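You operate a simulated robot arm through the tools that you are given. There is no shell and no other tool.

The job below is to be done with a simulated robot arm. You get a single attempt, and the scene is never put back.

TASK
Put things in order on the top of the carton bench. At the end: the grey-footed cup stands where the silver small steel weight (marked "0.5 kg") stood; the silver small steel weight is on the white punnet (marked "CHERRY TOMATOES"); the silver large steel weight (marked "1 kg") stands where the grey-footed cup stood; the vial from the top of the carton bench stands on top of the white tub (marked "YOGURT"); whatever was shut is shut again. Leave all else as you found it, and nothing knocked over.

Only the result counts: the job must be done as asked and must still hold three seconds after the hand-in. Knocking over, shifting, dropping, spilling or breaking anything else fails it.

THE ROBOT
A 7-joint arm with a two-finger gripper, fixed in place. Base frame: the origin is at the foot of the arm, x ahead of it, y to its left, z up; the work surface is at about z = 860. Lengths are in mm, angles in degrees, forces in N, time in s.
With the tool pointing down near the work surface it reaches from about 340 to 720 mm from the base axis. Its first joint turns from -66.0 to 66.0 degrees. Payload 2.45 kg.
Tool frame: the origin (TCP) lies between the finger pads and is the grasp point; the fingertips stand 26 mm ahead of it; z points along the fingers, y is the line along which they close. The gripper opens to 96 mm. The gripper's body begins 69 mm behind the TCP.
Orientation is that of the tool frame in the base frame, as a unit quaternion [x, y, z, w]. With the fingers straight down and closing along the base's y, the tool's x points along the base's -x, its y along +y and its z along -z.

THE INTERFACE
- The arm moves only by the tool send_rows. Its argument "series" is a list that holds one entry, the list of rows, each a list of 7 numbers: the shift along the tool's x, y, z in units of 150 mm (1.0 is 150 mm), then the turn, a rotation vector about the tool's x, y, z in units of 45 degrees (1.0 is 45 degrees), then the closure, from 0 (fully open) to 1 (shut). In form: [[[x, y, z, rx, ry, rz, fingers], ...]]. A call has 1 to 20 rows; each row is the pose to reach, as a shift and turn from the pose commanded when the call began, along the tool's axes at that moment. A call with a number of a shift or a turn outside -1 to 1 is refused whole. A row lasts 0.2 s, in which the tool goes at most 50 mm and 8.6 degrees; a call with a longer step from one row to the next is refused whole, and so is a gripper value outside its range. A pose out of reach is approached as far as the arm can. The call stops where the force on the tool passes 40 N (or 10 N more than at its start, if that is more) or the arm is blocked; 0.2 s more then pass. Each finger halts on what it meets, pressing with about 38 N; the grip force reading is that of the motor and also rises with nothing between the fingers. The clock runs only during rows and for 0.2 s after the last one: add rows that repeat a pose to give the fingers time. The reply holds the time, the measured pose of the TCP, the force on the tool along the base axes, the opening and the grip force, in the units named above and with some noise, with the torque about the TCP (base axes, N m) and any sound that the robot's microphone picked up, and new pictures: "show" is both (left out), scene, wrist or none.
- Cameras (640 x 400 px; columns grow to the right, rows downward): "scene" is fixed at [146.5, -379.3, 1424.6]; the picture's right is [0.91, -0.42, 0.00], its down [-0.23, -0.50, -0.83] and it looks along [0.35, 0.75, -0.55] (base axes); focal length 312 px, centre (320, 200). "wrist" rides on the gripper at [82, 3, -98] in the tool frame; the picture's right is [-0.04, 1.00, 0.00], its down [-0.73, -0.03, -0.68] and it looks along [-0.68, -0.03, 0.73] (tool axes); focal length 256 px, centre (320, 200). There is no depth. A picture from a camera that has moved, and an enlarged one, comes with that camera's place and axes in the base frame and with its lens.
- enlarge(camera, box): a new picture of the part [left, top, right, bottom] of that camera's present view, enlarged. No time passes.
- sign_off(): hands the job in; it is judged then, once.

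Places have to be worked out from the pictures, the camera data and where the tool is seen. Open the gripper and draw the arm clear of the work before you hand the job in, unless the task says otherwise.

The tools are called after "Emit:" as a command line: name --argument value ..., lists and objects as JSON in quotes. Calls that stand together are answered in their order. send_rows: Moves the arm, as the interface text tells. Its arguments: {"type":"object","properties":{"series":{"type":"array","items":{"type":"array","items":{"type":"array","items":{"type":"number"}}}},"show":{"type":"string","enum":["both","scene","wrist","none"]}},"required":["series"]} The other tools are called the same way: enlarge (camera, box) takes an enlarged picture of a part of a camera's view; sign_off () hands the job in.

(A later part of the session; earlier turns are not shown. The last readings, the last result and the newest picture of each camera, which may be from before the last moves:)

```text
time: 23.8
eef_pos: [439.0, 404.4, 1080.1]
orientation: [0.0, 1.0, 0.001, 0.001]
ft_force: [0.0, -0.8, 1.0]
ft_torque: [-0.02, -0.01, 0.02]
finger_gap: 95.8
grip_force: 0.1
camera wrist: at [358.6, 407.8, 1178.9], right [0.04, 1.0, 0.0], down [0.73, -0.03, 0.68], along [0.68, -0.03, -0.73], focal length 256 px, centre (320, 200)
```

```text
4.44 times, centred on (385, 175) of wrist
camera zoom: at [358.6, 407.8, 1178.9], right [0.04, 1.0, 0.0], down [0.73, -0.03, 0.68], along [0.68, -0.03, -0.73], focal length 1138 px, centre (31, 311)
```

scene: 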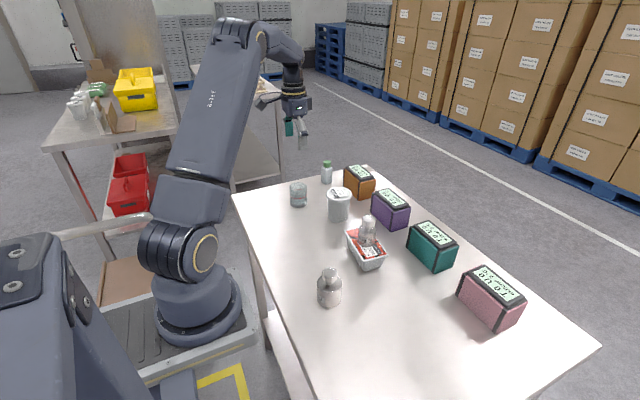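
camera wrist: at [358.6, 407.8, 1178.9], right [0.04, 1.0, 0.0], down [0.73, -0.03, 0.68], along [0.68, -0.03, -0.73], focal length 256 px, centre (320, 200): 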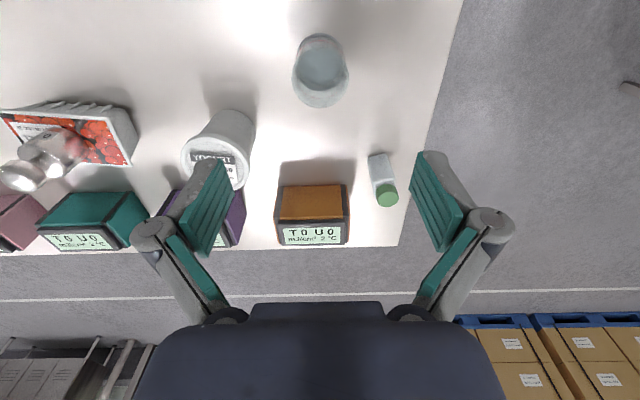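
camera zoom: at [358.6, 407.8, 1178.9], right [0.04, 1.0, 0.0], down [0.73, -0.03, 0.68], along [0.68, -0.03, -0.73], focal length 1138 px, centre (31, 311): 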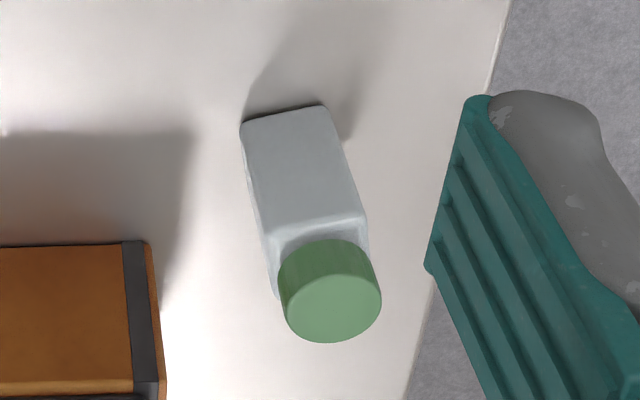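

The cup holds liquid just below the red line, so it must be kept level and moved slowly. Centre is about (440.5, 404); I'll descend to straddle it and check alignment.

Emit:
send_rows --series '[[[-0.013, -0.007, 0.1, 0, 0, 0, 0], [-0.013, -0.007, 0.3, 0, 0, 0, 0], [-0.013, -0.007, 0.5, 0, 0, 0, 0], [-0.013, -0.007, 0.7, 0, 0, 0, 0], [-0.013, -0.007, 0.85, 0, 0, 0, 0], [-0.013, -0.007, 0.95, 0, 0, 0, 0], [-0.013, -0.007, 0.95, 0, 0, 0, 0]]]' --show "both"

Emit:
enlarge --camera "wrist" --box '[220, 60, 420, 220]'

Emit:
enlarge --camera "scene" --box '[265, 150, 345, 220]'

```text
time: 25.4
eef_pos: [441.6, 402.5, 936.9]
orientation: [0.0, 1.0, 0.0, 0.0]
ft_force: [-0.3, -0.2, 0.0]
ft_torque: [-0.02, 0.05, -0.01]
finger_gap: 96.1
grip_force: 0.0
camera wrist: at [360.8, 406.4, 1035.7], right [0.04, 1.0, 0.0], down [0.73, -0.03, 0.68], along [0.68, -0.03, -0.73], focal length 256 px, centre (320, 200)
```

scene: 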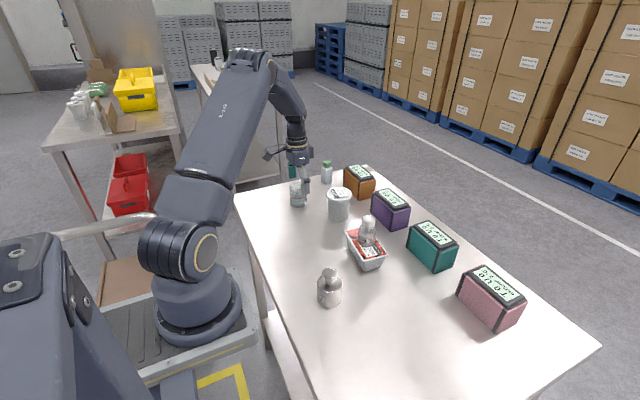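
wrist: 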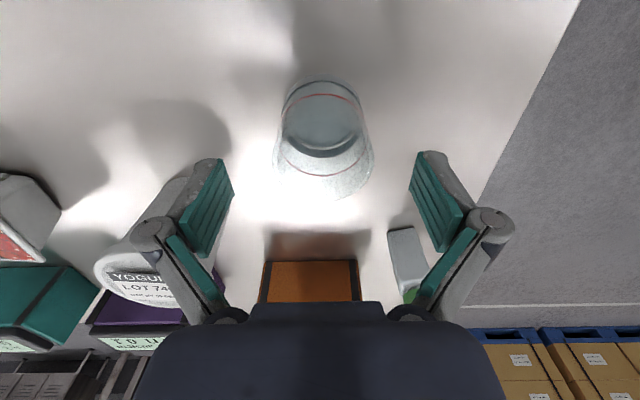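

```text
2.50 times, centred on (320, 140) of wrist
camera zoom: at [360.8, 406.4, 1035.7], right [0.04, 1.0, 0.0], down [0.73, -0.03, 0.68], along [0.68, -0.03, -0.73], focal length 640 px, centre (320, 350)
```

zoom: 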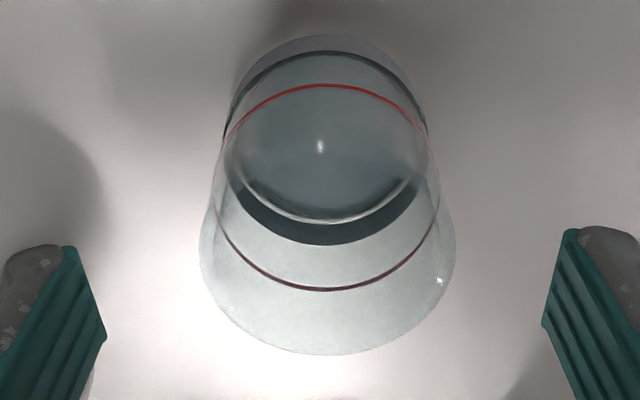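

```text
5.71 times, centred on (305, 185) of scene
camera zoom: at [146.5, -379.3, 1424.6], right [0.91, -0.42, 0.0], down [-0.23, -0.5, -0.83], along [0.35, 0.75, -0.55], focal length 1783 px, centre (406, 286)
```

zoom: 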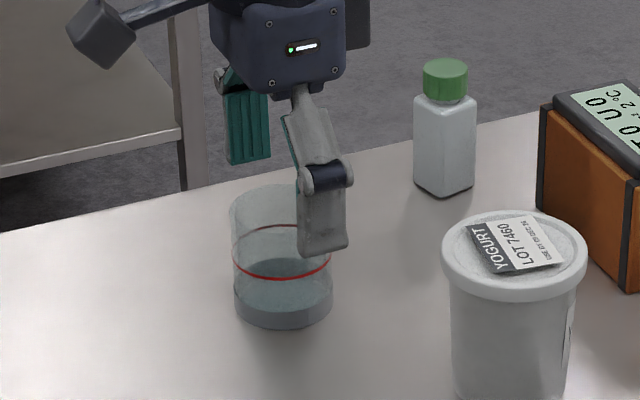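

The fingers straddle the cup symmetrically and the centre is about (442, 404). I'll descend to z≈893 and close slowly.

Emit:
send_rows --series '[[[-0.005, 0.004, 0.08, 0, 0, 0, 0], [-0.005, 0.004, 0.18, 0, 0, 0, 0], [-0.005, 0.004, 0.26, 0, 0, 0, 0], [-0.005, 0.004, 0.297, 0, 0, 0, 0], [-0.005, 0.004, 0.297, 0, 0, 0, 0.1], [-0.005, 0.004, 0.297, 0, 0, 0, 0.2], [-0.005, 0.004, 0.297, 0, 0, 0, 0.28], [-0.005, 0.004, 0.297, 0, 0, 0, 0.34], [-0.005, 0.004, 0.297, 0, 0, 0, 0.38], [-0.005, 0.004, 0.297, 0, 0, 0, 0.4], [-0.005, 0.004, 0.297, 0, 0, 0, 0.42], [-0.005, 0.004, 0.297, 0, 0, 0, 0.44], [-0.005, 0.004, 0.297, 0, 0, 0, 0.44], [-0.005, 0.004, 0.297, 0, 0, 0, 0.44]]]' --show "both"

Emit:
enlarge --camera "wrist" --box '[220, 80, 420, 260]'

Emit:
enlarge --camera "scene" --box '[265, 150, 345, 220]'

```text
time: 28.4
eef_pos: [443.1, 404.3, 892.2]
orientation: [-0.001, 1.0, 0.001, 0.0]
ft_force: [-0.6, 0.1, 0.3]
ft_torque: [-0.02, -0.01, -0.01]
finger_gap: 54.2
grip_force: 0.3
camera wrist: at [361.7, 407.3, 991.1], right [0.04, 1.0, 0.0], down [0.73, -0.03, 0.68], along [0.68, -0.03, -0.73], focal length 256 px, centre (320, 200)
```

scene: 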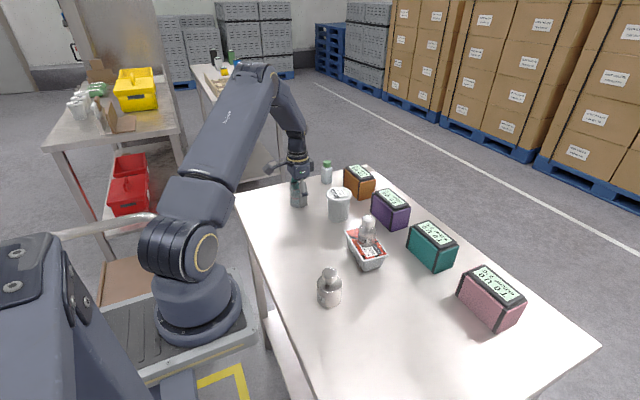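
wrist: 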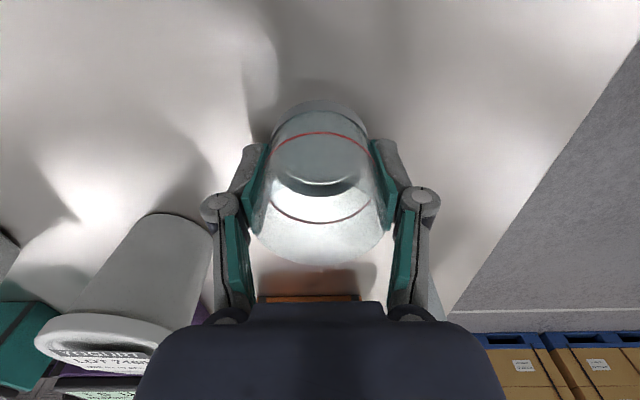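

```text
2.22 times, centred on (320, 170) of wrist
camera zoom: at [361.7, 407.3, 991.1], right [0.04, 1.0, 0.0], down [0.73, -0.03, 0.68], along [0.68, -0.03, -0.73], focal length 569 px, centre (320, 267)
```

zoom: 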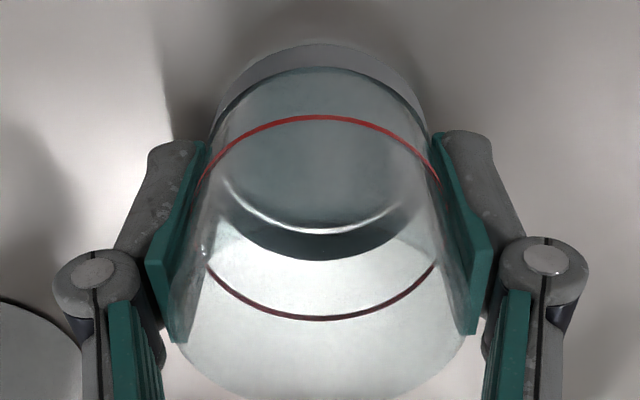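

```text
5.71 times, centred on (305, 185) of scene
camera zoom: at [146.5, -379.3, 1424.7], right [0.91, -0.42, 0.0], down [-0.23, -0.5, -0.83], along [0.35, 0.75, -0.55], focal length 1783 px, centre (406, 286)
```

zoom: 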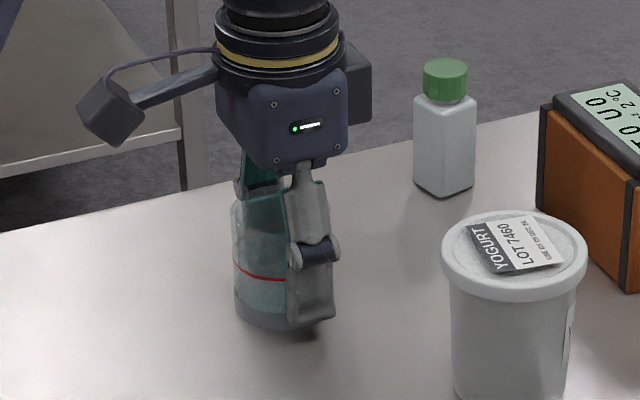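

The pads are about touching (gap 54.2, no force yet). I'll close a little further in small increments and read the grip force.

Emit:
send_rows --series '[[[0, 0, 0, 0, 0, 0, 0.45], [0, 0, 0, 0, 0, 0, 0.46], [0, 0, 0, 0, 0, 0, 0.47], [0, 0, 0, 0, 0, 0, 0.47]]]' --show "none"

```text
time: 29.4
eef_pos: [443.0, 403.8, 892.5]
orientation: [0.0, 1.0, 0.0, 0.0]
ft_force: [-0.5, -0.6, 2.7]
ft_torque: [-0.01, 0.03, 0.08]
finger_gap: 52.9
grip_force: 38.4
```

Grip force reached 38 N at gap 52.9 mm. I'll test-lift just 4–5 mm slowly and check the cup isn't slipping.

Emit:
send_rows --series '[[[0, 0, -0.004, 0, 0, 0, 0.5], [0, 0, -0.012, 0, 0, 0, 0.5], [0, 0, -0.022, 0, 0, 0, 0.5], [0, 0, -0.03, 0, 0, 0, 0.5], [0, 0, -0.033, 0, 0, 0, 0.5], [0, 0, -0.033, 0, 0, 0, 0.5], [0, 0, -0.033, 0, 0, 0, 0.5]]]' --show "both"

Emit:
enlarge --camera "wrist" --box '[220, 80, 420, 260]'

Emit:
enlarge --camera "scene" --box '[265, 150, 345, 220]'

```text
time: 31.0
eef_pos: [441.2, 403.9, 898.0]
orientation: [0.001, 1.0, 0.001, 0.0]
ft_force: [1.2, -0.1, 0.1]
ft_torque: [0.04, -0.01, 0.0]
finger_gap: 52.7
grip_force: 37.5
camera wrist: at [361.1, 407.5, 996.6], right [0.04, 1.0, 0.0], down [0.73, -0.03, 0.68], along [0.68, -0.03, -0.73], focal length 256 px, centre (320, 200)
```

scene: 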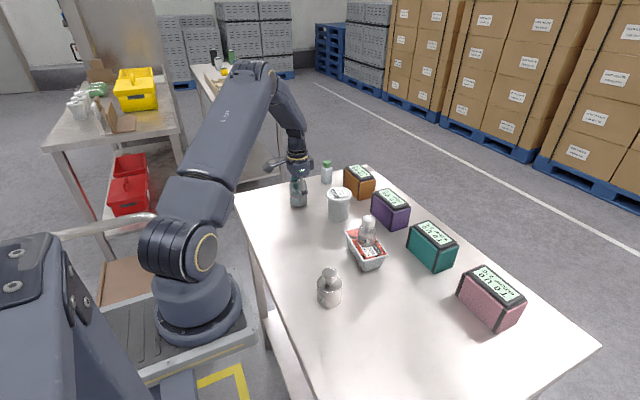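
wrist: 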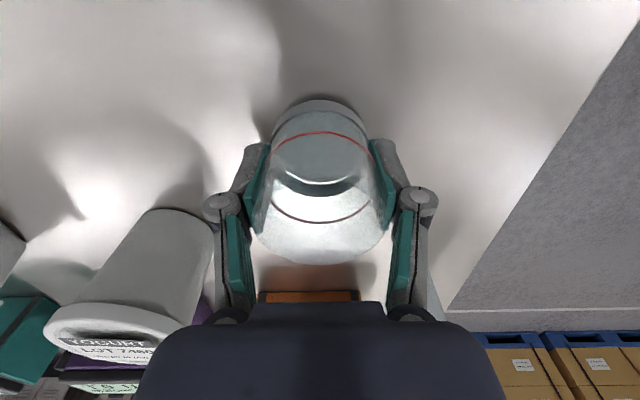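

```text
2.22 times, centred on (320, 170) of wrist
camera zoom: at [361.1, 407.5, 996.6], right [0.04, 1.0, 0.0], down [0.73, -0.03, 0.68], along [0.68, -0.03, -0.73], focal length 569 px, centre (320, 267)
```

zoom: 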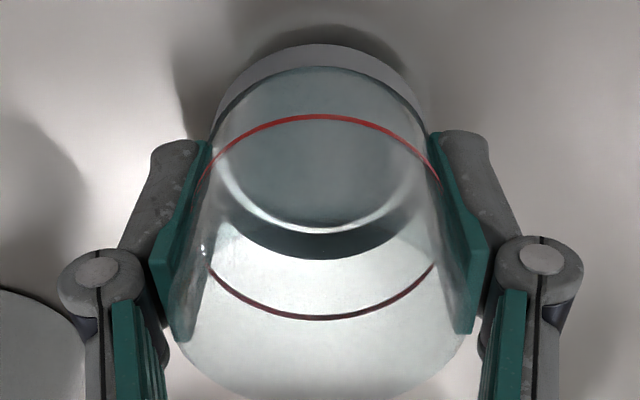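

```text
5.71 times, centred on (305, 185) of scene
camera zoom: at [146.5, -379.3, 1424.7], right [0.91, -0.42, 0.0], down [-0.23, -0.5, -0.83], along [0.35, 0.75, -0.55], focal length 1783 px, centre (406, 286)
```

zoom: 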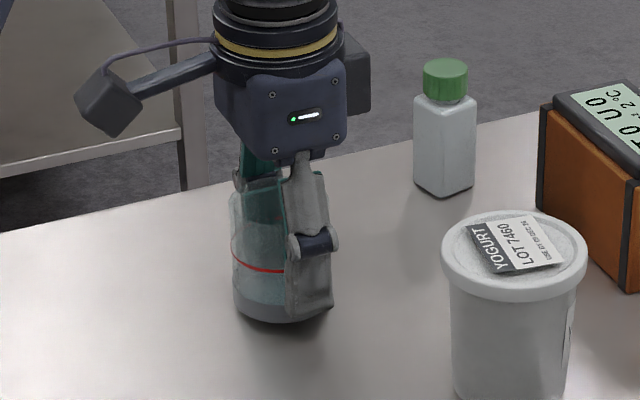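

The cup came up with the fingers with no slip. I'll lift another ~18 mm gently and start the slow lateral carry toward the small weight's old spot at (341, 264).

Emit:
send_rows --series '[[[0, 0, -0.01, 0, 0, 0, 0.5], [0, 0, -0.035, 0, 0, 0, 0.5], [0, 0, -0.065, 0, 0, 0, 0.5], [0, 0, -0.095, 0, 0, 0, 0.5], [0, 0, -0.115, 0, 0, 0, 0.5], [0, 0, -0.12, 0, 0, 0, 0.5], [0.005, -0.007, -0.12, 0, 0, 0, 0.5], [0.017, -0.024, -0.12, 0, 0, 0, 0.5], [0.037, -0.052, -0.12, 0, 0, 0, 0.5], [0.063, -0.088, -0.12, 0, 0, 0, 0.5], [0.093, -0.13, -0.12, 0, 0, 0, 0.5], [0.127, -0.178, -0.12, 0, 0, 0, 0.5], [0.163, -0.229, -0.12, 0, 0, 0, 0.5], [0.2, -0.28, -0.12, 0, 0, 0, 0.5], [0.233, -0.327, -0.12, 0, 0, 0, 0.5], [0.263, -0.369, -0.12, 0, 0, 0, 0.5], [0.287, -0.402, -0.12, 0, 0, 0, 0.5], [0.303, -0.425, -0.12, 0, 0, 0, 0.5], [0.31, -0.435, -0.12, 0, 0, 0, 0.5], [0.31, -0.435, -0.12, 0, 0, 0, 0.5]]]' --show "both"

Emit:
enlarge --camera "wrist" --box '[220, 80, 420, 260]'

```text
time: 35.2
eef_pos: [395.3, 338.8, 916.7]
orientation: [-0.001, 1.0, 0.0, 0.0]
ft_force: [-0.3, 0.2, -0.9]
ft_torque: [0.04, 0.0, 0.01]
finger_gap: 52.3
grip_force: 38.2
camera wrist: at [314.6, 342.1, 1015.0], right [0.04, 1.0, 0.0], down [0.73, -0.03, 0.68], along [0.68, -0.03, -0.73], focal length 256 px, centre (320, 200)
```

scene: 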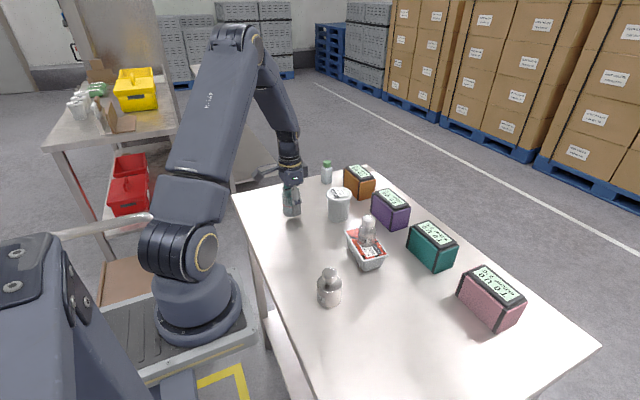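
wrist: 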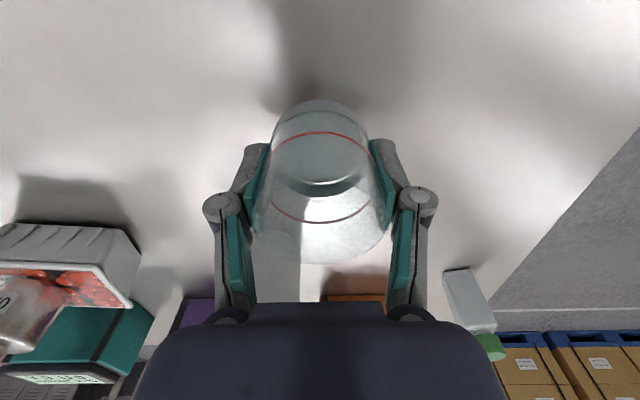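

```text
2.22 times, centred on (320, 170) of wrist
camera zoom: at [314.6, 342.1, 1015.0], right [0.04, 1.0, 0.0], down [0.73, -0.03, 0.68], along [0.68, -0.03, -0.73], focal length 569 px, centre (320, 267)
```

zoom: 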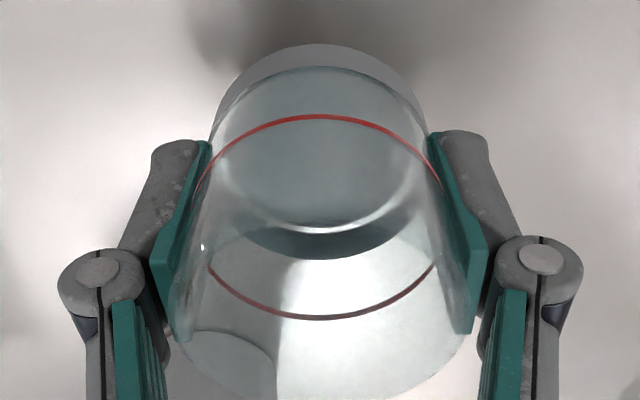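

The cup sits unchanged in the grip. Continuing the slow lateral move the rest of the way.

Emit:
send_rows --series '[[[0.005, -0.007, 0, 0, 0, 0, 0.5], [0.017, -0.024, 0, 0, 0, 0, 0.5], [0.037, -0.052, 0, 0, 0, 0, 0.5], [0.063, -0.088, 0, 0, 0, 0, 0.5], [0.095, -0.133, 0, 0, 0, 0, 0.5], [0.13, -0.182, 0, 0, 0, 0, 0.5], [0.166, -0.233, 0, 0, 0, 0, 0.5], [0.202, -0.283, 0, 0, 0, 0, 0.5], [0.237, -0.332, 0, 0, 0, 0, 0.5], [0.27, -0.378, 0, 0, 0, 0, 0.5], [0.3, -0.42, 0, 0, 0, 0, 0.5], [0.325, -0.455, 0, 0, 0, 0, 0.5], [0.343, -0.481, 0, 0, 0, 0, 0.5], [0.353, -0.495, 0, 0, 0, 0, 0.5], [0.357, -0.5, 0, 0, 0, 0, 0.5], [0.357, -0.5, 0, 0, 0, 0, 0.5], [0.357, -0.5, 0, 0, 0, 0, 0.5]]]' --show "both"

Emit:
enlarge --camera "scene" --box '[245, 180, 325, 250]'

```text
time: 38.8
eef_pos: [341.0, 264.0, 917.8]
orientation: [0.0, 1.0, 0.0, -0.001]
ft_force: [0.6, 0.1, -0.4]
ft_torque: [0.02, -0.01, 0.03]
finger_gap: 52.7
grip_force: 38.0
camera wrist: at [261.5, 267.1, 1015.1], right [0.04, 1.0, 0.0], down [0.73, -0.03, 0.68], along [0.68, -0.03, -0.73], focal length 256 px, centre (320, 200)
```

scene: 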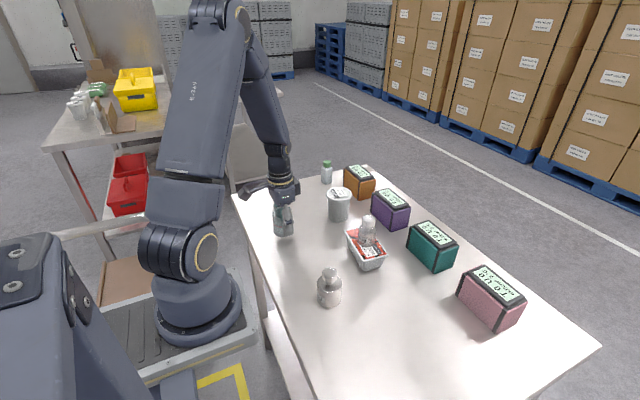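
wrist: 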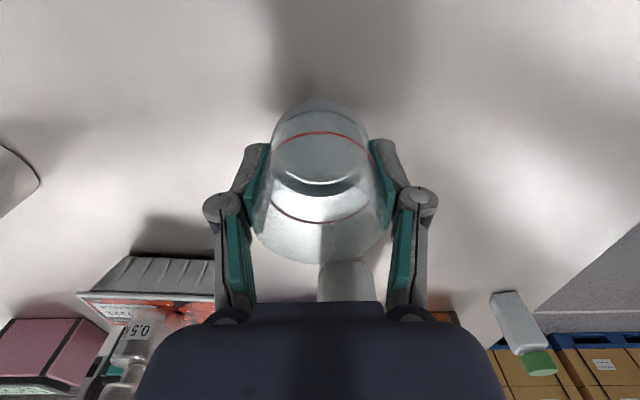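

```text
5.71 times, centred on (285, 215) of scene
camera zoom: at [146.5, -379.3, 1424.6], right [0.91, -0.42, 0.0], down [-0.23, -0.5, -0.83], along [0.35, 0.75, -0.55], focal length 1783 px, centre (520, 114)
```

zoom: 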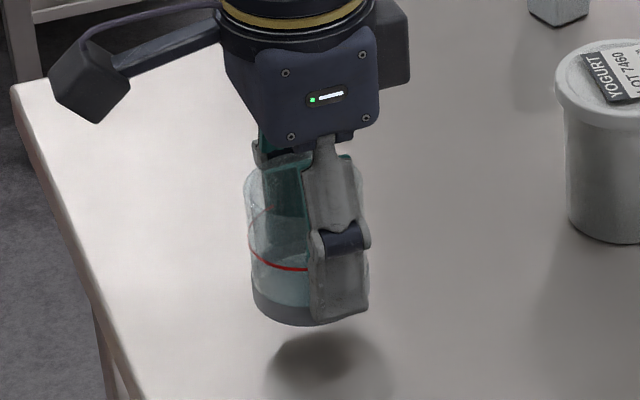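

The TCP is back over the small weight's old spot. Lowering gently, stopping about 1.5 mm short.

Emit:
send_rows --series '[[[0, 0, 0.007, 0, 0, 0, 0.5], [0, 0, 0.024, 0, 0, 0, 0.5], [0, 0, 0.048, 0, 0, 0, 0.5], [0, 0, 0.073, 0, 0, 0, 0.5], [0, 0, 0.098, 0, 0, 0, 0.5], [0, 0, 0.12, 0, 0, 0, 0.5], [0, 0, 0.135, 0, 0, 0, 0.5], [0, 0, 0.142, 0, 0, 0, 0.5], [0, 0, 0.142, 0, 0, 0, 0.5]]]' --show "none"

Emit:
send_rows --series '[[[0, 0, 0.004, 0, 0, 0, 0.5], [0, 0, 0.008, 0, 0, 0, 0.5], [0, 0, 0.01, 0, 0, 0, 0.5], [0, 0, 0.01, 0, 0, 0, 0.5]]]' --show "both"

Emit:
enlarge --camera "scene" --box '[245, 180, 325, 250]'

```text
time: 40.8
eef_pos: [342.7, 264.5, 895.5]
orientation: [0.0, 1.0, 0.0, 0.0]
ft_force: [-0.2, -0.5, -0.8]
ft_torque: [0.02, 0.04, 0.0]
finger_gap: 52.3
grip_force: 37.9
```

```text
time: 41.8
eef_pos: [343.1, 264.7, 893.2]
orientation: [0.0, 1.0, 0.001, 0.0]
ft_force: [0.3, -0.3, 0.2]
ft_torque: [-0.02, 0.03, -0.03]
finger_gap: 52.3
grip_force: 37.9
camera wrist: at [261.1, 267.1, 992.1], right [0.04, 1.0, 0.0], down [0.73, -0.03, 0.68], along [0.68, -0.03, -0.73], focal length 256 px, centre (320, 200)
```

scene: 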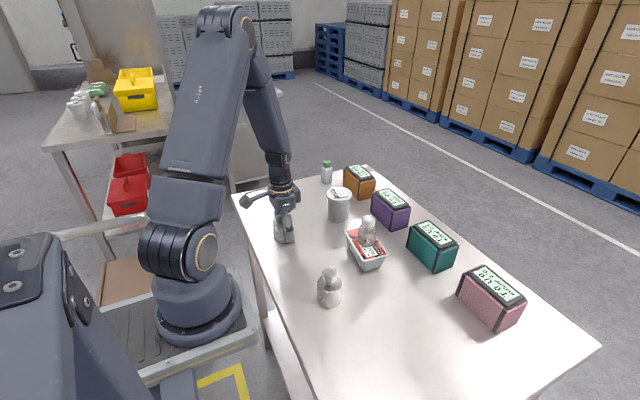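
wrist: 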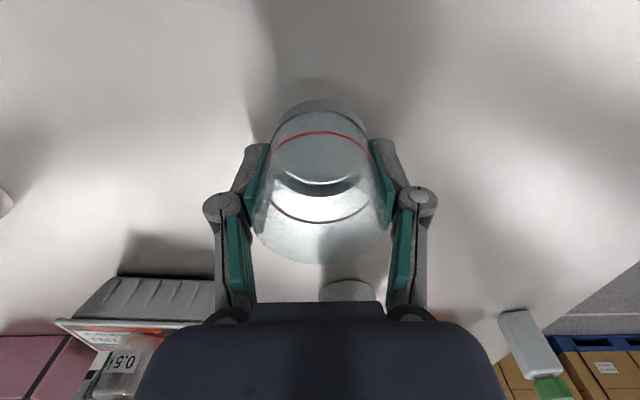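

```text
5.71 times, centred on (285, 215) of scene
camera zoom: at [146.5, -379.3, 1424.6], right [0.91, -0.42, 0.0], down [-0.23, -0.5, -0.83], along [0.35, 0.75, -0.55], focal length 1783 px, centre (520, 114)
```

zoom: 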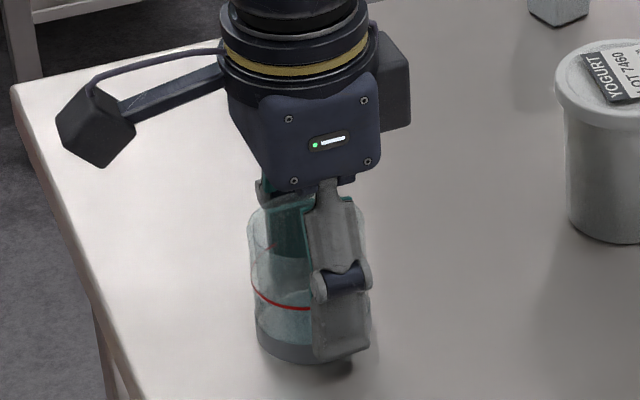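

The cup is practically at bench level (0.15 mm above the original grip height). I'll lower 0.3 mm more and open slowly.

Emit:
send_rows --series '[[[0, 0, 0.002, 0, 0, 0, 0.5], [0, 0, 0.002, 0, 0, 0, 0.46], [0, 0, 0.002, 0, 0, 0, 0.44], [0, 0, 0.002, 0, 0, 0, 0.42], [0, 0, 0.002, 0, 0, 0, 0.39], [0, 0, 0.002, 0, 0, 0, 0.34], [0, 0, 0.002, 0, 0, 0, 0.26], [0, 0, 0.002, 0, 0, 0, 0.16], [0, 0, 0.002, 0, 0, 0, 0.05], [0, 0, 0.002, 0, 0, 0, 0], [0, 0, 0.002, 0, 0, 0, 0]]]' --show "both"

Emit:
enlarge --camera "scene" --box '[245, 180, 325, 250]'

Emit:
enlarge --camera "wrist" --box '[220, 80, 420, 260]'

```text
time: 44.2
eef_pos: [341.9, 263.9, 892.5]
orientation: [0.0, 1.0, 0.0, 0.0]
ft_force: [0.0, -1.0, 0.6]
ft_torque: [0.0, -0.01, -0.05]
finger_gap: 96.1
grip_force: 0.0
camera wrist: at [261.3, 267.0, 991.9], right [0.04, 1.0, 0.0], down [0.73, -0.03, 0.68], along [0.68, -0.03, -0.73], focal length 256 px, centre (320, 200)
```

scene: 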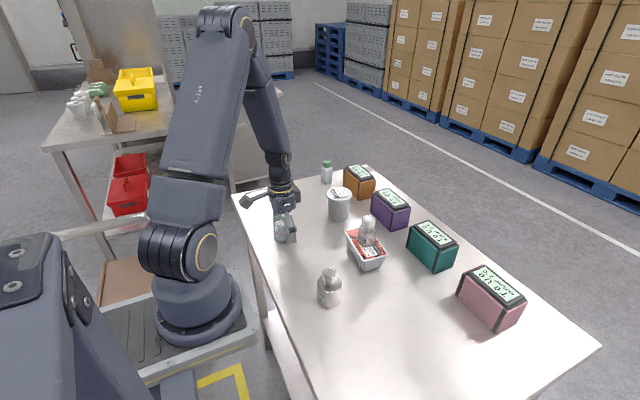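
wrist: 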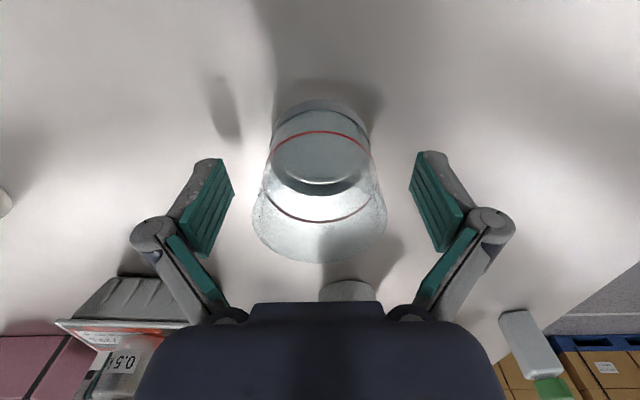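

```text
5.71 times, centred on (285, 215) of scene
camera zoom: at [146.5, -379.3, 1424.6], right [0.91, -0.42, 0.0], down [-0.23, -0.5, -0.83], along [0.35, 0.75, -0.55], focal length 1783 px, centre (520, 114)
```

zoom: 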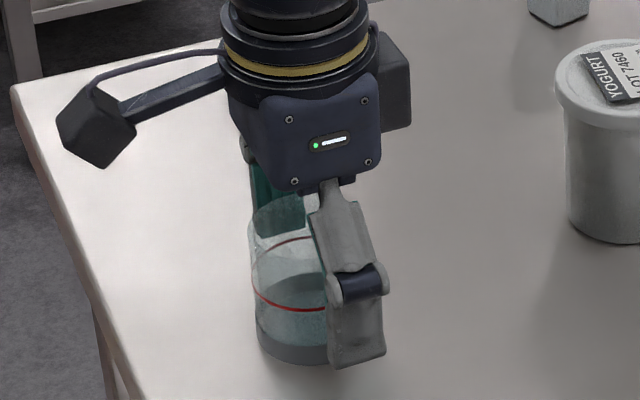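

```text
2.22 times, centred on (320, 170) of wrist
camera zoom: at [261.3, 267.0, 991.9], right [0.04, 1.0, 0.0], down [0.73, -0.03, 0.68], along [0.68, -0.03, -0.73], focal length 569 px, centre (320, 267)
```

zoom: 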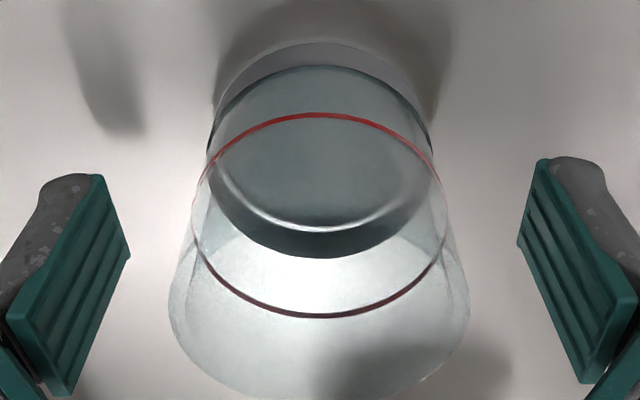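

The cup stands at the old small-weight spot and the fingers are clear of it. I'll rise straight up, then travel to above the large weight near (360, 24).

Emit:
send_rows --series '[[[0, 0, -0.05, 0, 0, 0, 0], [0, 0, -0.2, 0, 0, 0, 0], [0, 0, -0.4, 0, 0, 0, 0], [0, 0, -0.6, 0, 0, 0, 0], [0, 0, -0.8, 0, 0, 0, 0], [0, 0, -0.95, 0, 0, 0, 0], [-0.02, -0.15, -0.98, 0, 0, 0, 0], [-0.04, -0.35, -0.98, 0, 0, 0, 0], [-0.06, -0.55, -0.98, 0, 0, 0, 0], [-0.08, -0.75, -0.98, 0, 0, 0, 0], [-0.1, -0.92, -0.98, 0, 0, 0, 0], [-0.12, -1.0, -0.98, 0, 0, 0, 0]]]' --show "none"

Emit:
send_rows --series '[[[0, -0.2, 0, 0, 0, 0, 0], [0, -0.4, 0, 0, 0, 0, 0], [0, -0.54, 0, 0, 0, 0, 0], [0, -0.6, 0, 0, 0, 0, 0], [0, -0.6, 0, 0, 0, 0, 0]]]' --show "both"

Emit:
enlarge --camera "wrist" --box '[250, 20, 390, 140]'

Emit:
enlarge --camera "scene" --box '[250, 195, 330, 250]'

Emit:
enlarge --camera "scene" --box '[300, 255, 360, 315]'

```text
time: 46.8
eef_pos: [360.1, 113.2, 1040.5]
orientation: [-0.001, 1.0, 0.001, 0.0]
ft_force: [-0.4, 0.0, 0.4]
ft_torque: [-0.05, 0.02, -0.01]
finger_gap: 96.1
grip_force: 0.0
```

```text
time: 48.0
eef_pos: [360.1, 23.2, 1039.5]
orientation: [0.0, 1.0, 0.0, 0.0]
ft_force: [-0.1, 0.0, 0.4]
ft_torque: [0.03, -0.02, 0.01]
finger_gap: 95.9
grip_force: 0.0
camera wrist: at [279.8, 26.4, 1138.7], right [0.04, 1.0, 0.0], down [0.73, -0.03, 0.68], along [0.68, -0.03, -0.73], focal length 256 px, centre (320, 200)
```

scene: 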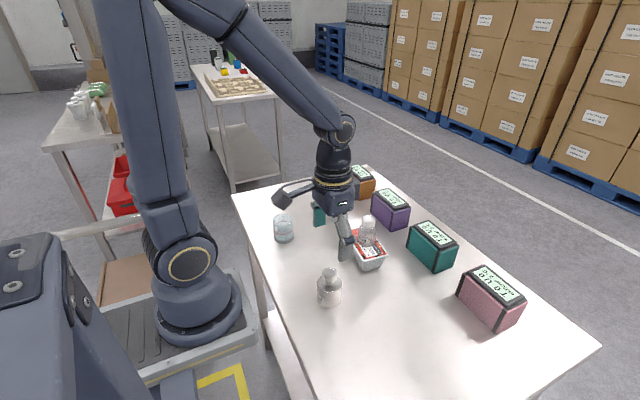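
wrist: 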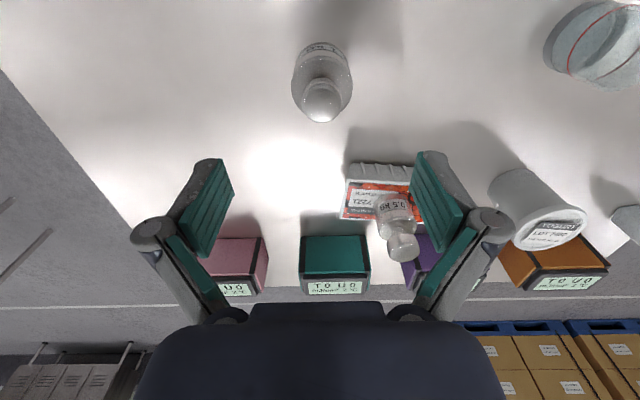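

```text
3.33 times, centred on (320, 80) of wrist
camera zoom: at [279.8, 26.4, 1138.7], right [0.04, 1.0, 0.0], down [0.73, -0.03, 0.68], along [0.68, -0.03, -0.73], focal length 853 px, centre (320, 600)
```

zoom: 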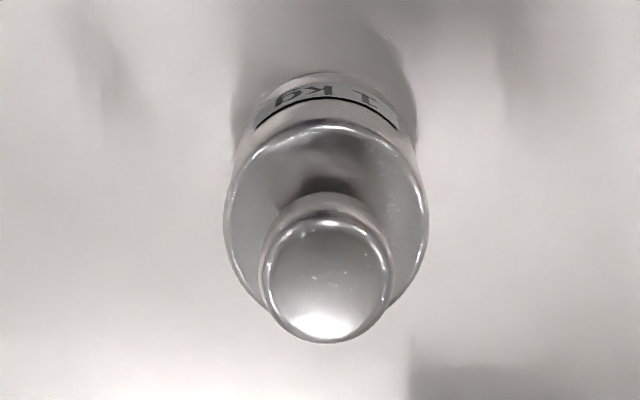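

```text
7.27 times, centred on (290, 222) of scene
camera zoom: at [146.5, -379.3, 1424.6], right [0.91, -0.42, 0.0], down [-0.23, -0.5, -0.83], along [0.35, 0.75, -0.55], focal length 2269 px, centre (538, 36)
```

zoom: 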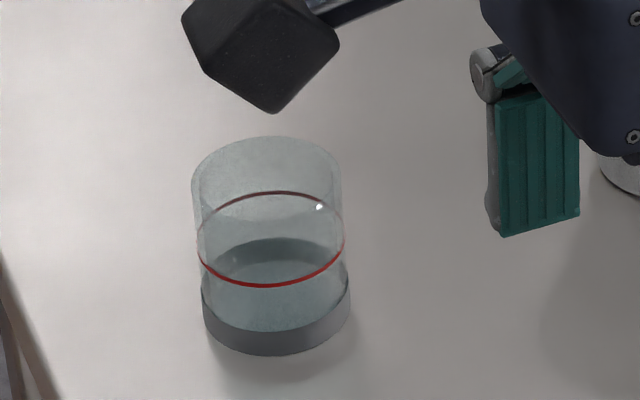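

```text
6.67 times, centred on (330, 285) of scene
camera zoom: at [146.5, -379.3, 1424.6], right [0.91, -0.42, 0.0], down [-0.23, -0.5, -0.83], along [0.35, 0.75, -0.55], focal length 2080 px, centre (253, -367)
```

zoom: 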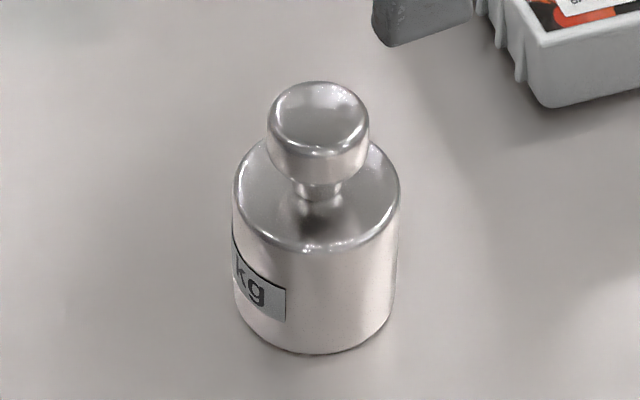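

The cup is within about 2 mm of the old small-weight spot. The large weight's centre is at about (360.3, 24), with its shoulder at z≈911 and knob at z≈925–944; its body may be slippery like the small one's, so I'll grip the knob. First descending to just above it to check alignment.

Emit:
send_rows --series '[[[0, 0, 0.1, 0, 0, 0, 0], [0, 0, 0.25, 0, 0, 0, 0], [0, 0, 0.38, 0, 0, 0, 0], [0, 0, 0.46, 0, 0, 0, 0], [0, 0, 0.5, 0, 0, 0, 0], [0, 0, 0.5, 0, 0, 0, 0]]]' --show "both"

Emit:
enlarge --camera "wrist" --box '[220, 40, 420, 220]'

Emit:
enlarge --camera "scene" --box '[290, 235, 370, 315]'

```text
time: 49.4
eef_pos: [360.9, 24.4, 965.7]
orientation: [0.0, 1.0, 0.0, 0.0]
ft_force: [0.0, -0.6, 0.5]
ft_torque: [0.03, 0.01, 0.02]
finger_gap: 96.4
grip_force: 0.1
camera wrist: at [279.3, 27.4, 1064.1], right [0.04, 1.0, 0.0], down [0.73, -0.03, 0.68], along [0.68, -0.03, -0.73], focal length 256 px, centre (320, 200)
```

scene: 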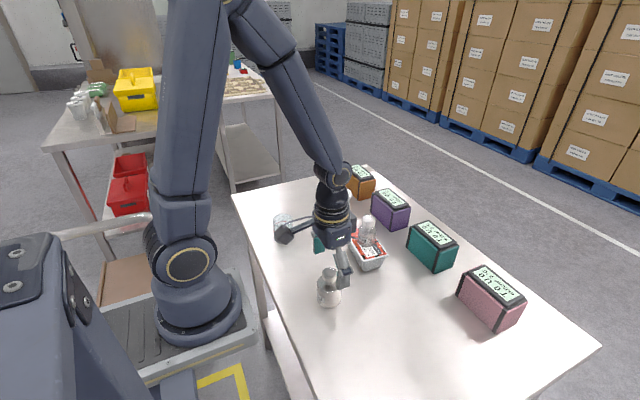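
wrist: 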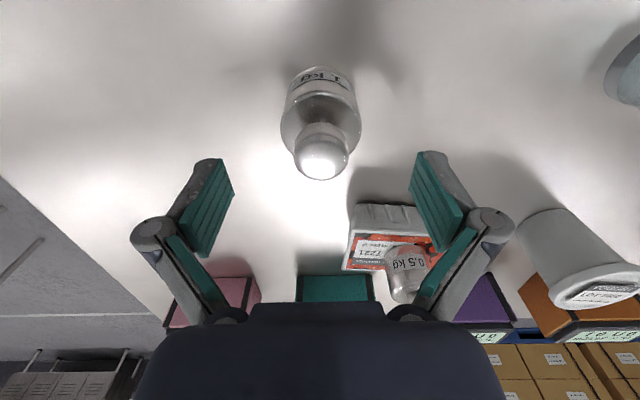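

```text
2.22 times, centred on (320, 130) of wrist
camera zoom: at [279.3, 27.4, 1064.1], right [0.04, 1.0, 0.0], down [0.73, -0.03, 0.68], along [0.68, -0.03, -0.73], focal length 569 px, centre (320, 356)
```

zoom: 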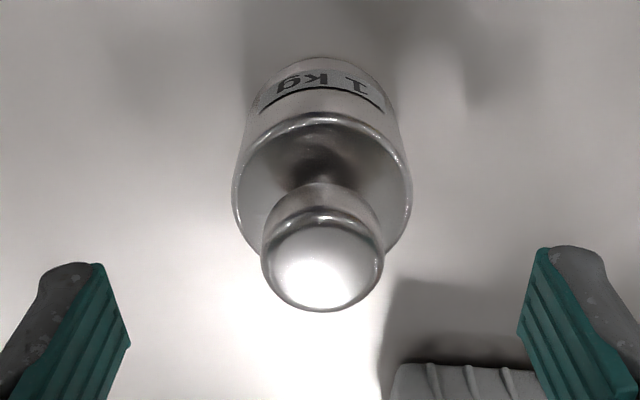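

```text
5.00 times, centred on (330, 275) of scene
camera zoom: at [146.5, -379.3, 1424.6], right [0.91, -0.42, 0.0], down [-0.23, -0.5, -0.83], along [0.35, 0.75, -0.55], focal length 1560 px, centre (270, -175)
```

zoom: 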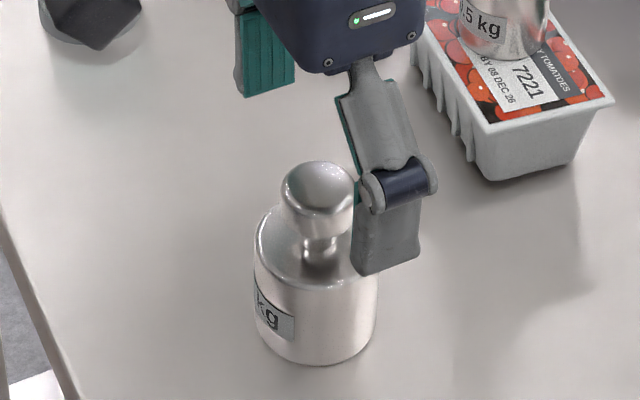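

Alignment is good (knob centred between the pads). I'll descend to TCP z≈944, keeping the tips just above the shoulder, and close on the knob.

Emit:
send_rows --series '[[[0, 0, 0.05, 0, 0, 0, 0], [0, 0, 0.1, 0, 0, 0, 0], [0, 0, 0.135, 0, 0, 0, 0], [0, 0, 0.14, 0, 0, 0, 0], [0, 0, 0.14, 0, 0, 0, 0.2], [0, 0, 0.14, 0, 0, 0, 0.4], [0, 0, 0.14, 0, 0, 0, 0.55], [0, 0, 0.14, 0, 0, 0, 0.62], [0, 0, 0.14, 0, 0, 0, 0.66], [0, 0, 0.14, 0, 0, 0, 0.7], [0, 0, 0.14, 0, 0, 0, 1], [0, 0, 0.14, 0, 0, 0, 1], [0, 0, 0.14, 0, 0, 0, 1], [0, 0, 0.14, 0, 0, 0, 1]]]' --show "both"

Emit:
enlarge --camera "wrist" --box '[220, 60, 420, 240]'

Emit:
enlarge --camera "scene" --box '[290, 235, 370, 315]'

```text
time: 52.4
eef_pos: [360.1, 24.2, 945.1]
orientation: [0.0, 1.0, -0.001, -0.001]
ft_force: [0.0, 6.4, 7.6]
ft_torque: [0.1, 0.1, -0.03]
finger_gap: 30.8
grip_force: 37.9
camera wrist: at [279.3, 27.5, 1043.3], right [0.04, 1.0, 0.0], down [0.73, -0.03, 0.68], along [0.68, -0.03, -0.73], focal length 256 px, centre (320, 200)
```

scene: 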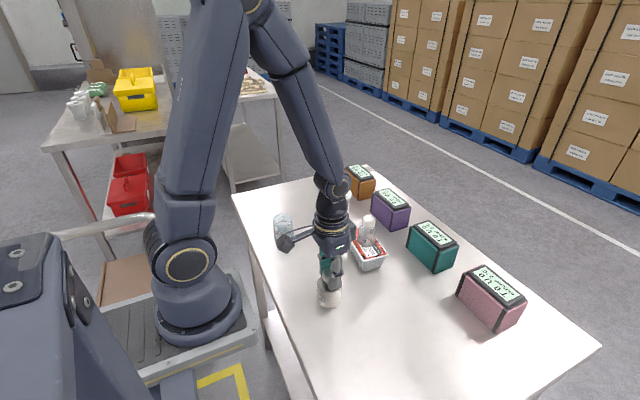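
wrist: 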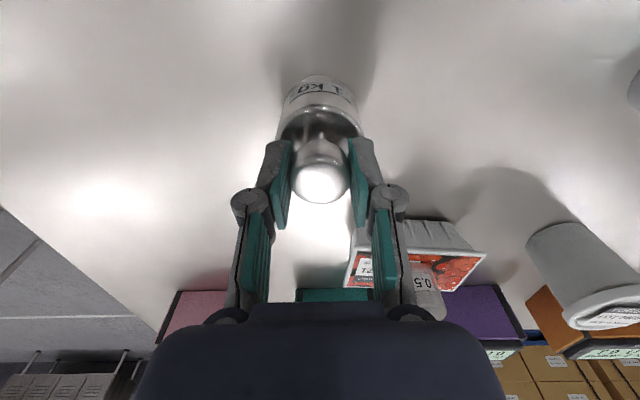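

```text
2.22 times, centred on (320, 150) of wrist
camera zoom: at [279.3, 27.5, 1043.3], right [0.04, 1.0, 0.0], down [0.73, -0.03, 0.68], along [0.68, -0.03, -0.73], focal length 569 px, centre (320, 311)
```

zoom: 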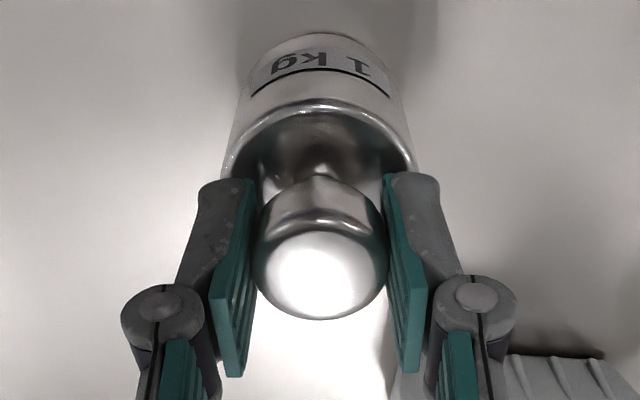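

```text
5.00 times, centred on (330, 275) of scene
camera zoom: at [146.5, -379.2, 1424.7], right [0.91, -0.42, 0.0], down [-0.23, -0.5, -0.83], along [0.35, 0.75, -0.55], focal length 1560 px, centre (270, -175)
```

zoom: 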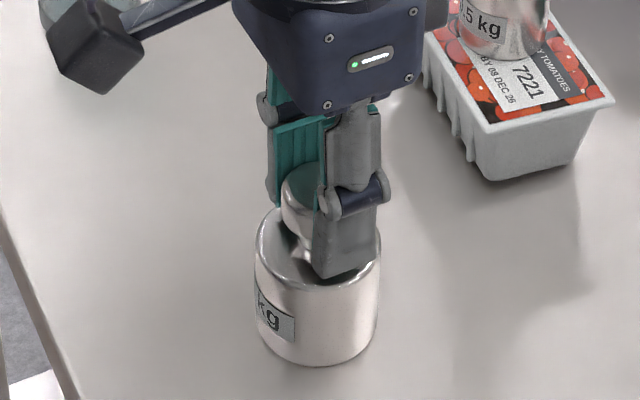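

The knob is gripped (gap 30.8 mm, 38 N). Test-lifting about 4–5 mm very slowly to check for slip.

Emit:
send_rows --series '[[[0, 0, -0.004, 0, 0, 0, 1], [0, 0, -0.01, 0, 0, 0, 1], [0, 0, -0.018, 0, 0, 0, 1], [0, 0, -0.026, 0, 0, 0, 1], [0, 0, -0.03, 0, 0, 0, 1], [0, 0, -0.03, 0, 0, 0, 1], [0, 0, -0.03, 0, 0, 0, 1]]]' --show "both"

Emit:
enlarge --camera "wrist" --box '[220, 60, 420, 240]'

Emit:
enlarge --camera "scene" --box '[290, 235, 370, 315]'

```text
time: 54.0
eef_pos: [360.4, 24.7, 948.1]
orientation: [0.0, 1.0, 0.0, 0.0]
ft_force: [-0.1, -0.5, -9.8]
ft_torque: [0.01, 0.04, 0.03]
finger_gap: 30.8
grip_force: 38.3
camera wrist: at [279.2, 27.3, 1047.5], right [0.04, 1.0, 0.0], down [0.73, -0.03, 0.68], along [0.68, -0.03, -0.73], focal length 256 px, centre (320, 200)
```

scene: 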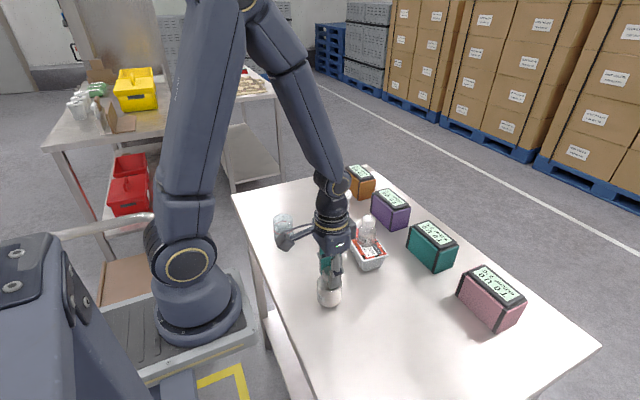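
wrist: 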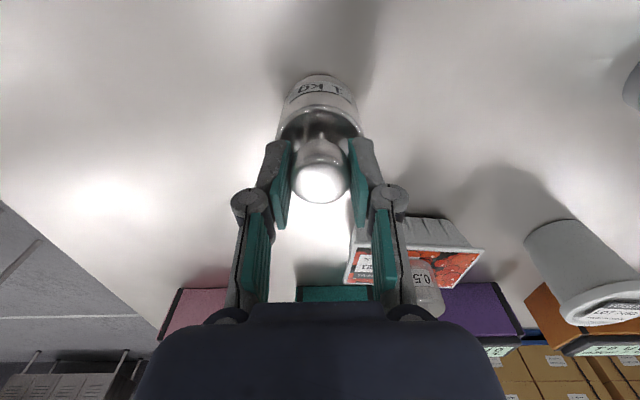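

```text
2.22 times, centred on (320, 150) of wrist
camera zoom: at [279.2, 27.3, 1047.5], right [0.04, 1.0, 0.0], down [0.73, -0.03, 0.68], along [0.68, -0.03, -0.73], focal length 569 px, centre (320, 311)
```

zoom: 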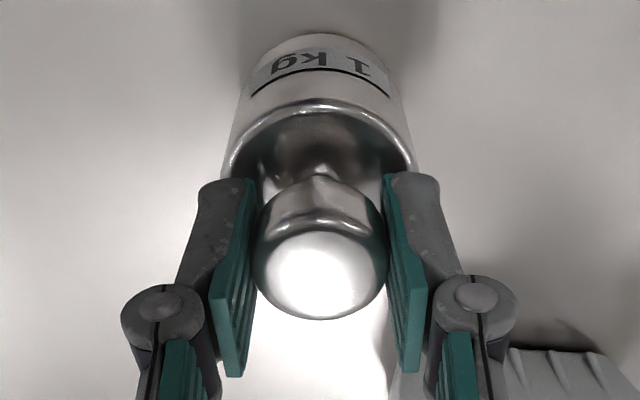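

```text
5.00 times, centred on (330, 275) of scene
camera zoom: at [146.6, -379.3, 1424.6], right [0.91, -0.42, 0.0], down [-0.24, -0.5, -0.83], along [0.35, 0.75, -0.55], focal length 1560 px, centre (270, -175)
```

zoom: 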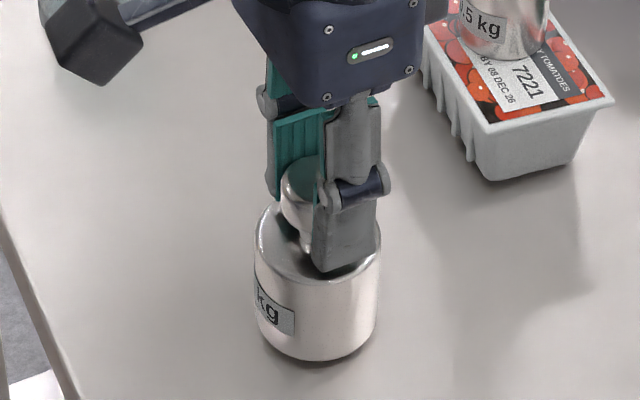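

No slip: the full 9.8 N is carried and the view is unchanged. I'll lift another ~13 mm and carry it slowly along a clear lane (x ≈ 410–418) between the cup and the punnet and tub.

Emit:
send_rows --series '[[[0, 0, -0.01, 0, 0, 0, 1], [0, 0, -0.035, 0, 0, 0, 1], [0, 0, -0.065, 0, 0, 0, 1], [0, 0, -0.085, 0, 0, 0, 1], [0, 0, -0.09, 0, 0, 0, 1], [-0.0033, 0.0087, -0.09, 0, 0, 0, 1], [-0.0133, 0.0347, -0.09, 0, 0, 0, 1], [-0.03, 0.078, -0.09, 0, 0, 0, 1], [-0.0533, 0.1387, -0.09, 0, 0, 0, 1], [-0.08, 0.208, -0.09, 0, 0, 0, 1], [-0.11, 0.286, -0.09, 0, 0, 0, 1], [-0.1433, 0.3727, -0.09, 0, 0, 0, 1], [-0.1767, 0.4593, -0.09, 0, 0, 0, 1], [-0.21, 0.546, -0.09, 0, 0, 0, 1], [-0.24, 0.624, -0.09, 0, 0, 0, 1], [-0.27, 0.702, -0.09, 0, 0, 0, 1], [-0.2933, 0.7627, -0.09, 0, 0, 0, 1], [-0.3133, 0.8147, -0.09, 0, 0, 0, 1], [-0.3267, 0.8493, -0.09, 0, 0, 0, 1], [-0.3333, 0.8667, -0.09, 0, 0, 0, 1]]]' --show "both"

Emit:
enlarge --camera "wrist" --box '[220, 60, 420, 240]'

Emit:
enlarge --camera "scene" --box '[250, 190, 390, 290]'

```text
time: 58.2
eef_pos: [409.7, 154.0, 962.1]
orientation: [-0.001, 1.0, 0.001, 0.0]
ft_force: [-0.2, -0.5, -10.1]
ft_torque: [-0.03, 0.01, -0.02]
finger_gap: 30.7
grip_force: 38.2
camera wrist: at [328.9, 157.4, 1061.2], right [0.04, 1.0, 0.0], down [0.73, -0.03, 0.68], along [0.68, -0.03, -0.73], focal length 256 px, centre (320, 200)
```

scene: 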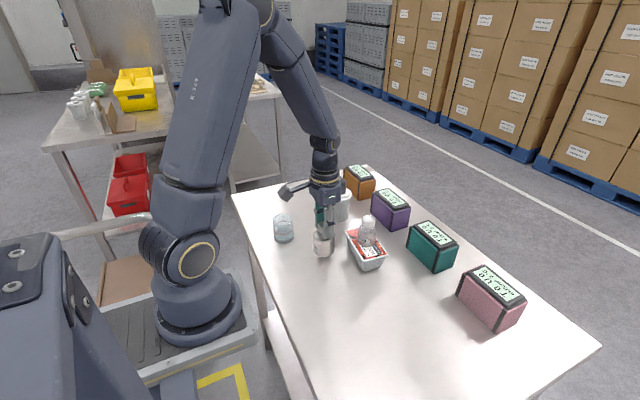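
wrist: 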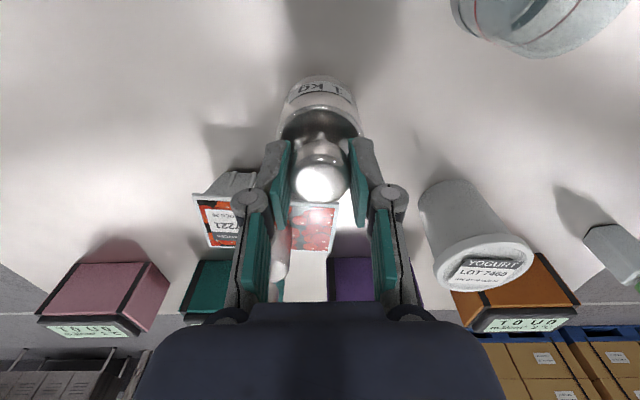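

```text
2.22 times, centred on (320, 150) of wrist
camera zoom: at [328.9, 157.4, 1061.2], right [0.04, 1.0, 0.0], down [0.73, -0.03, 0.68], along [0.68, -0.03, -0.73], focal length 569 px, centre (320, 311)
```

zoom: 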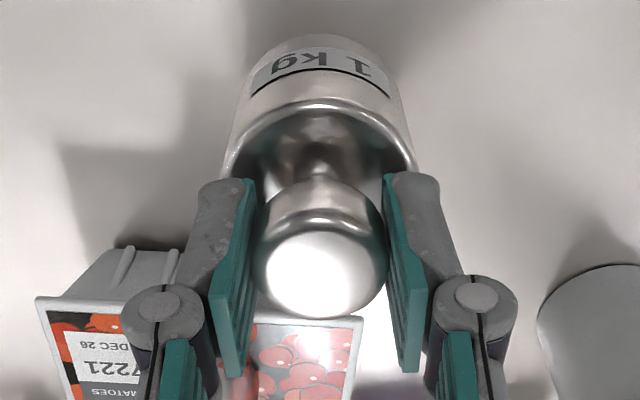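

```text
4.00 times, centred on (320, 240) of scene
camera zoom: at [146.7, -379.3, 1424.6], right [0.91, -0.42, 0.0], down [-0.24, -0.5, -0.83], along [0.35, 0.75, -0.55], focal length 1248 px, centre (320, 40)
```

zoom: 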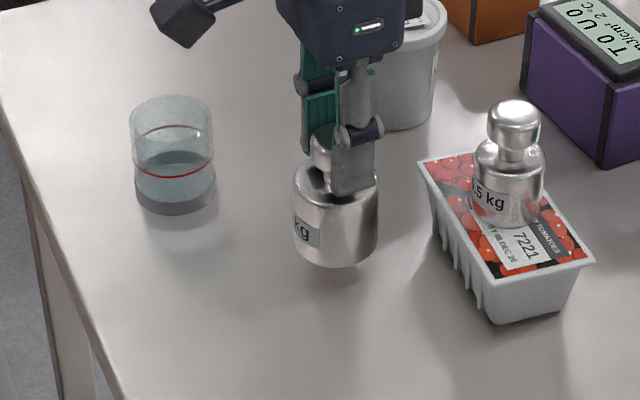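

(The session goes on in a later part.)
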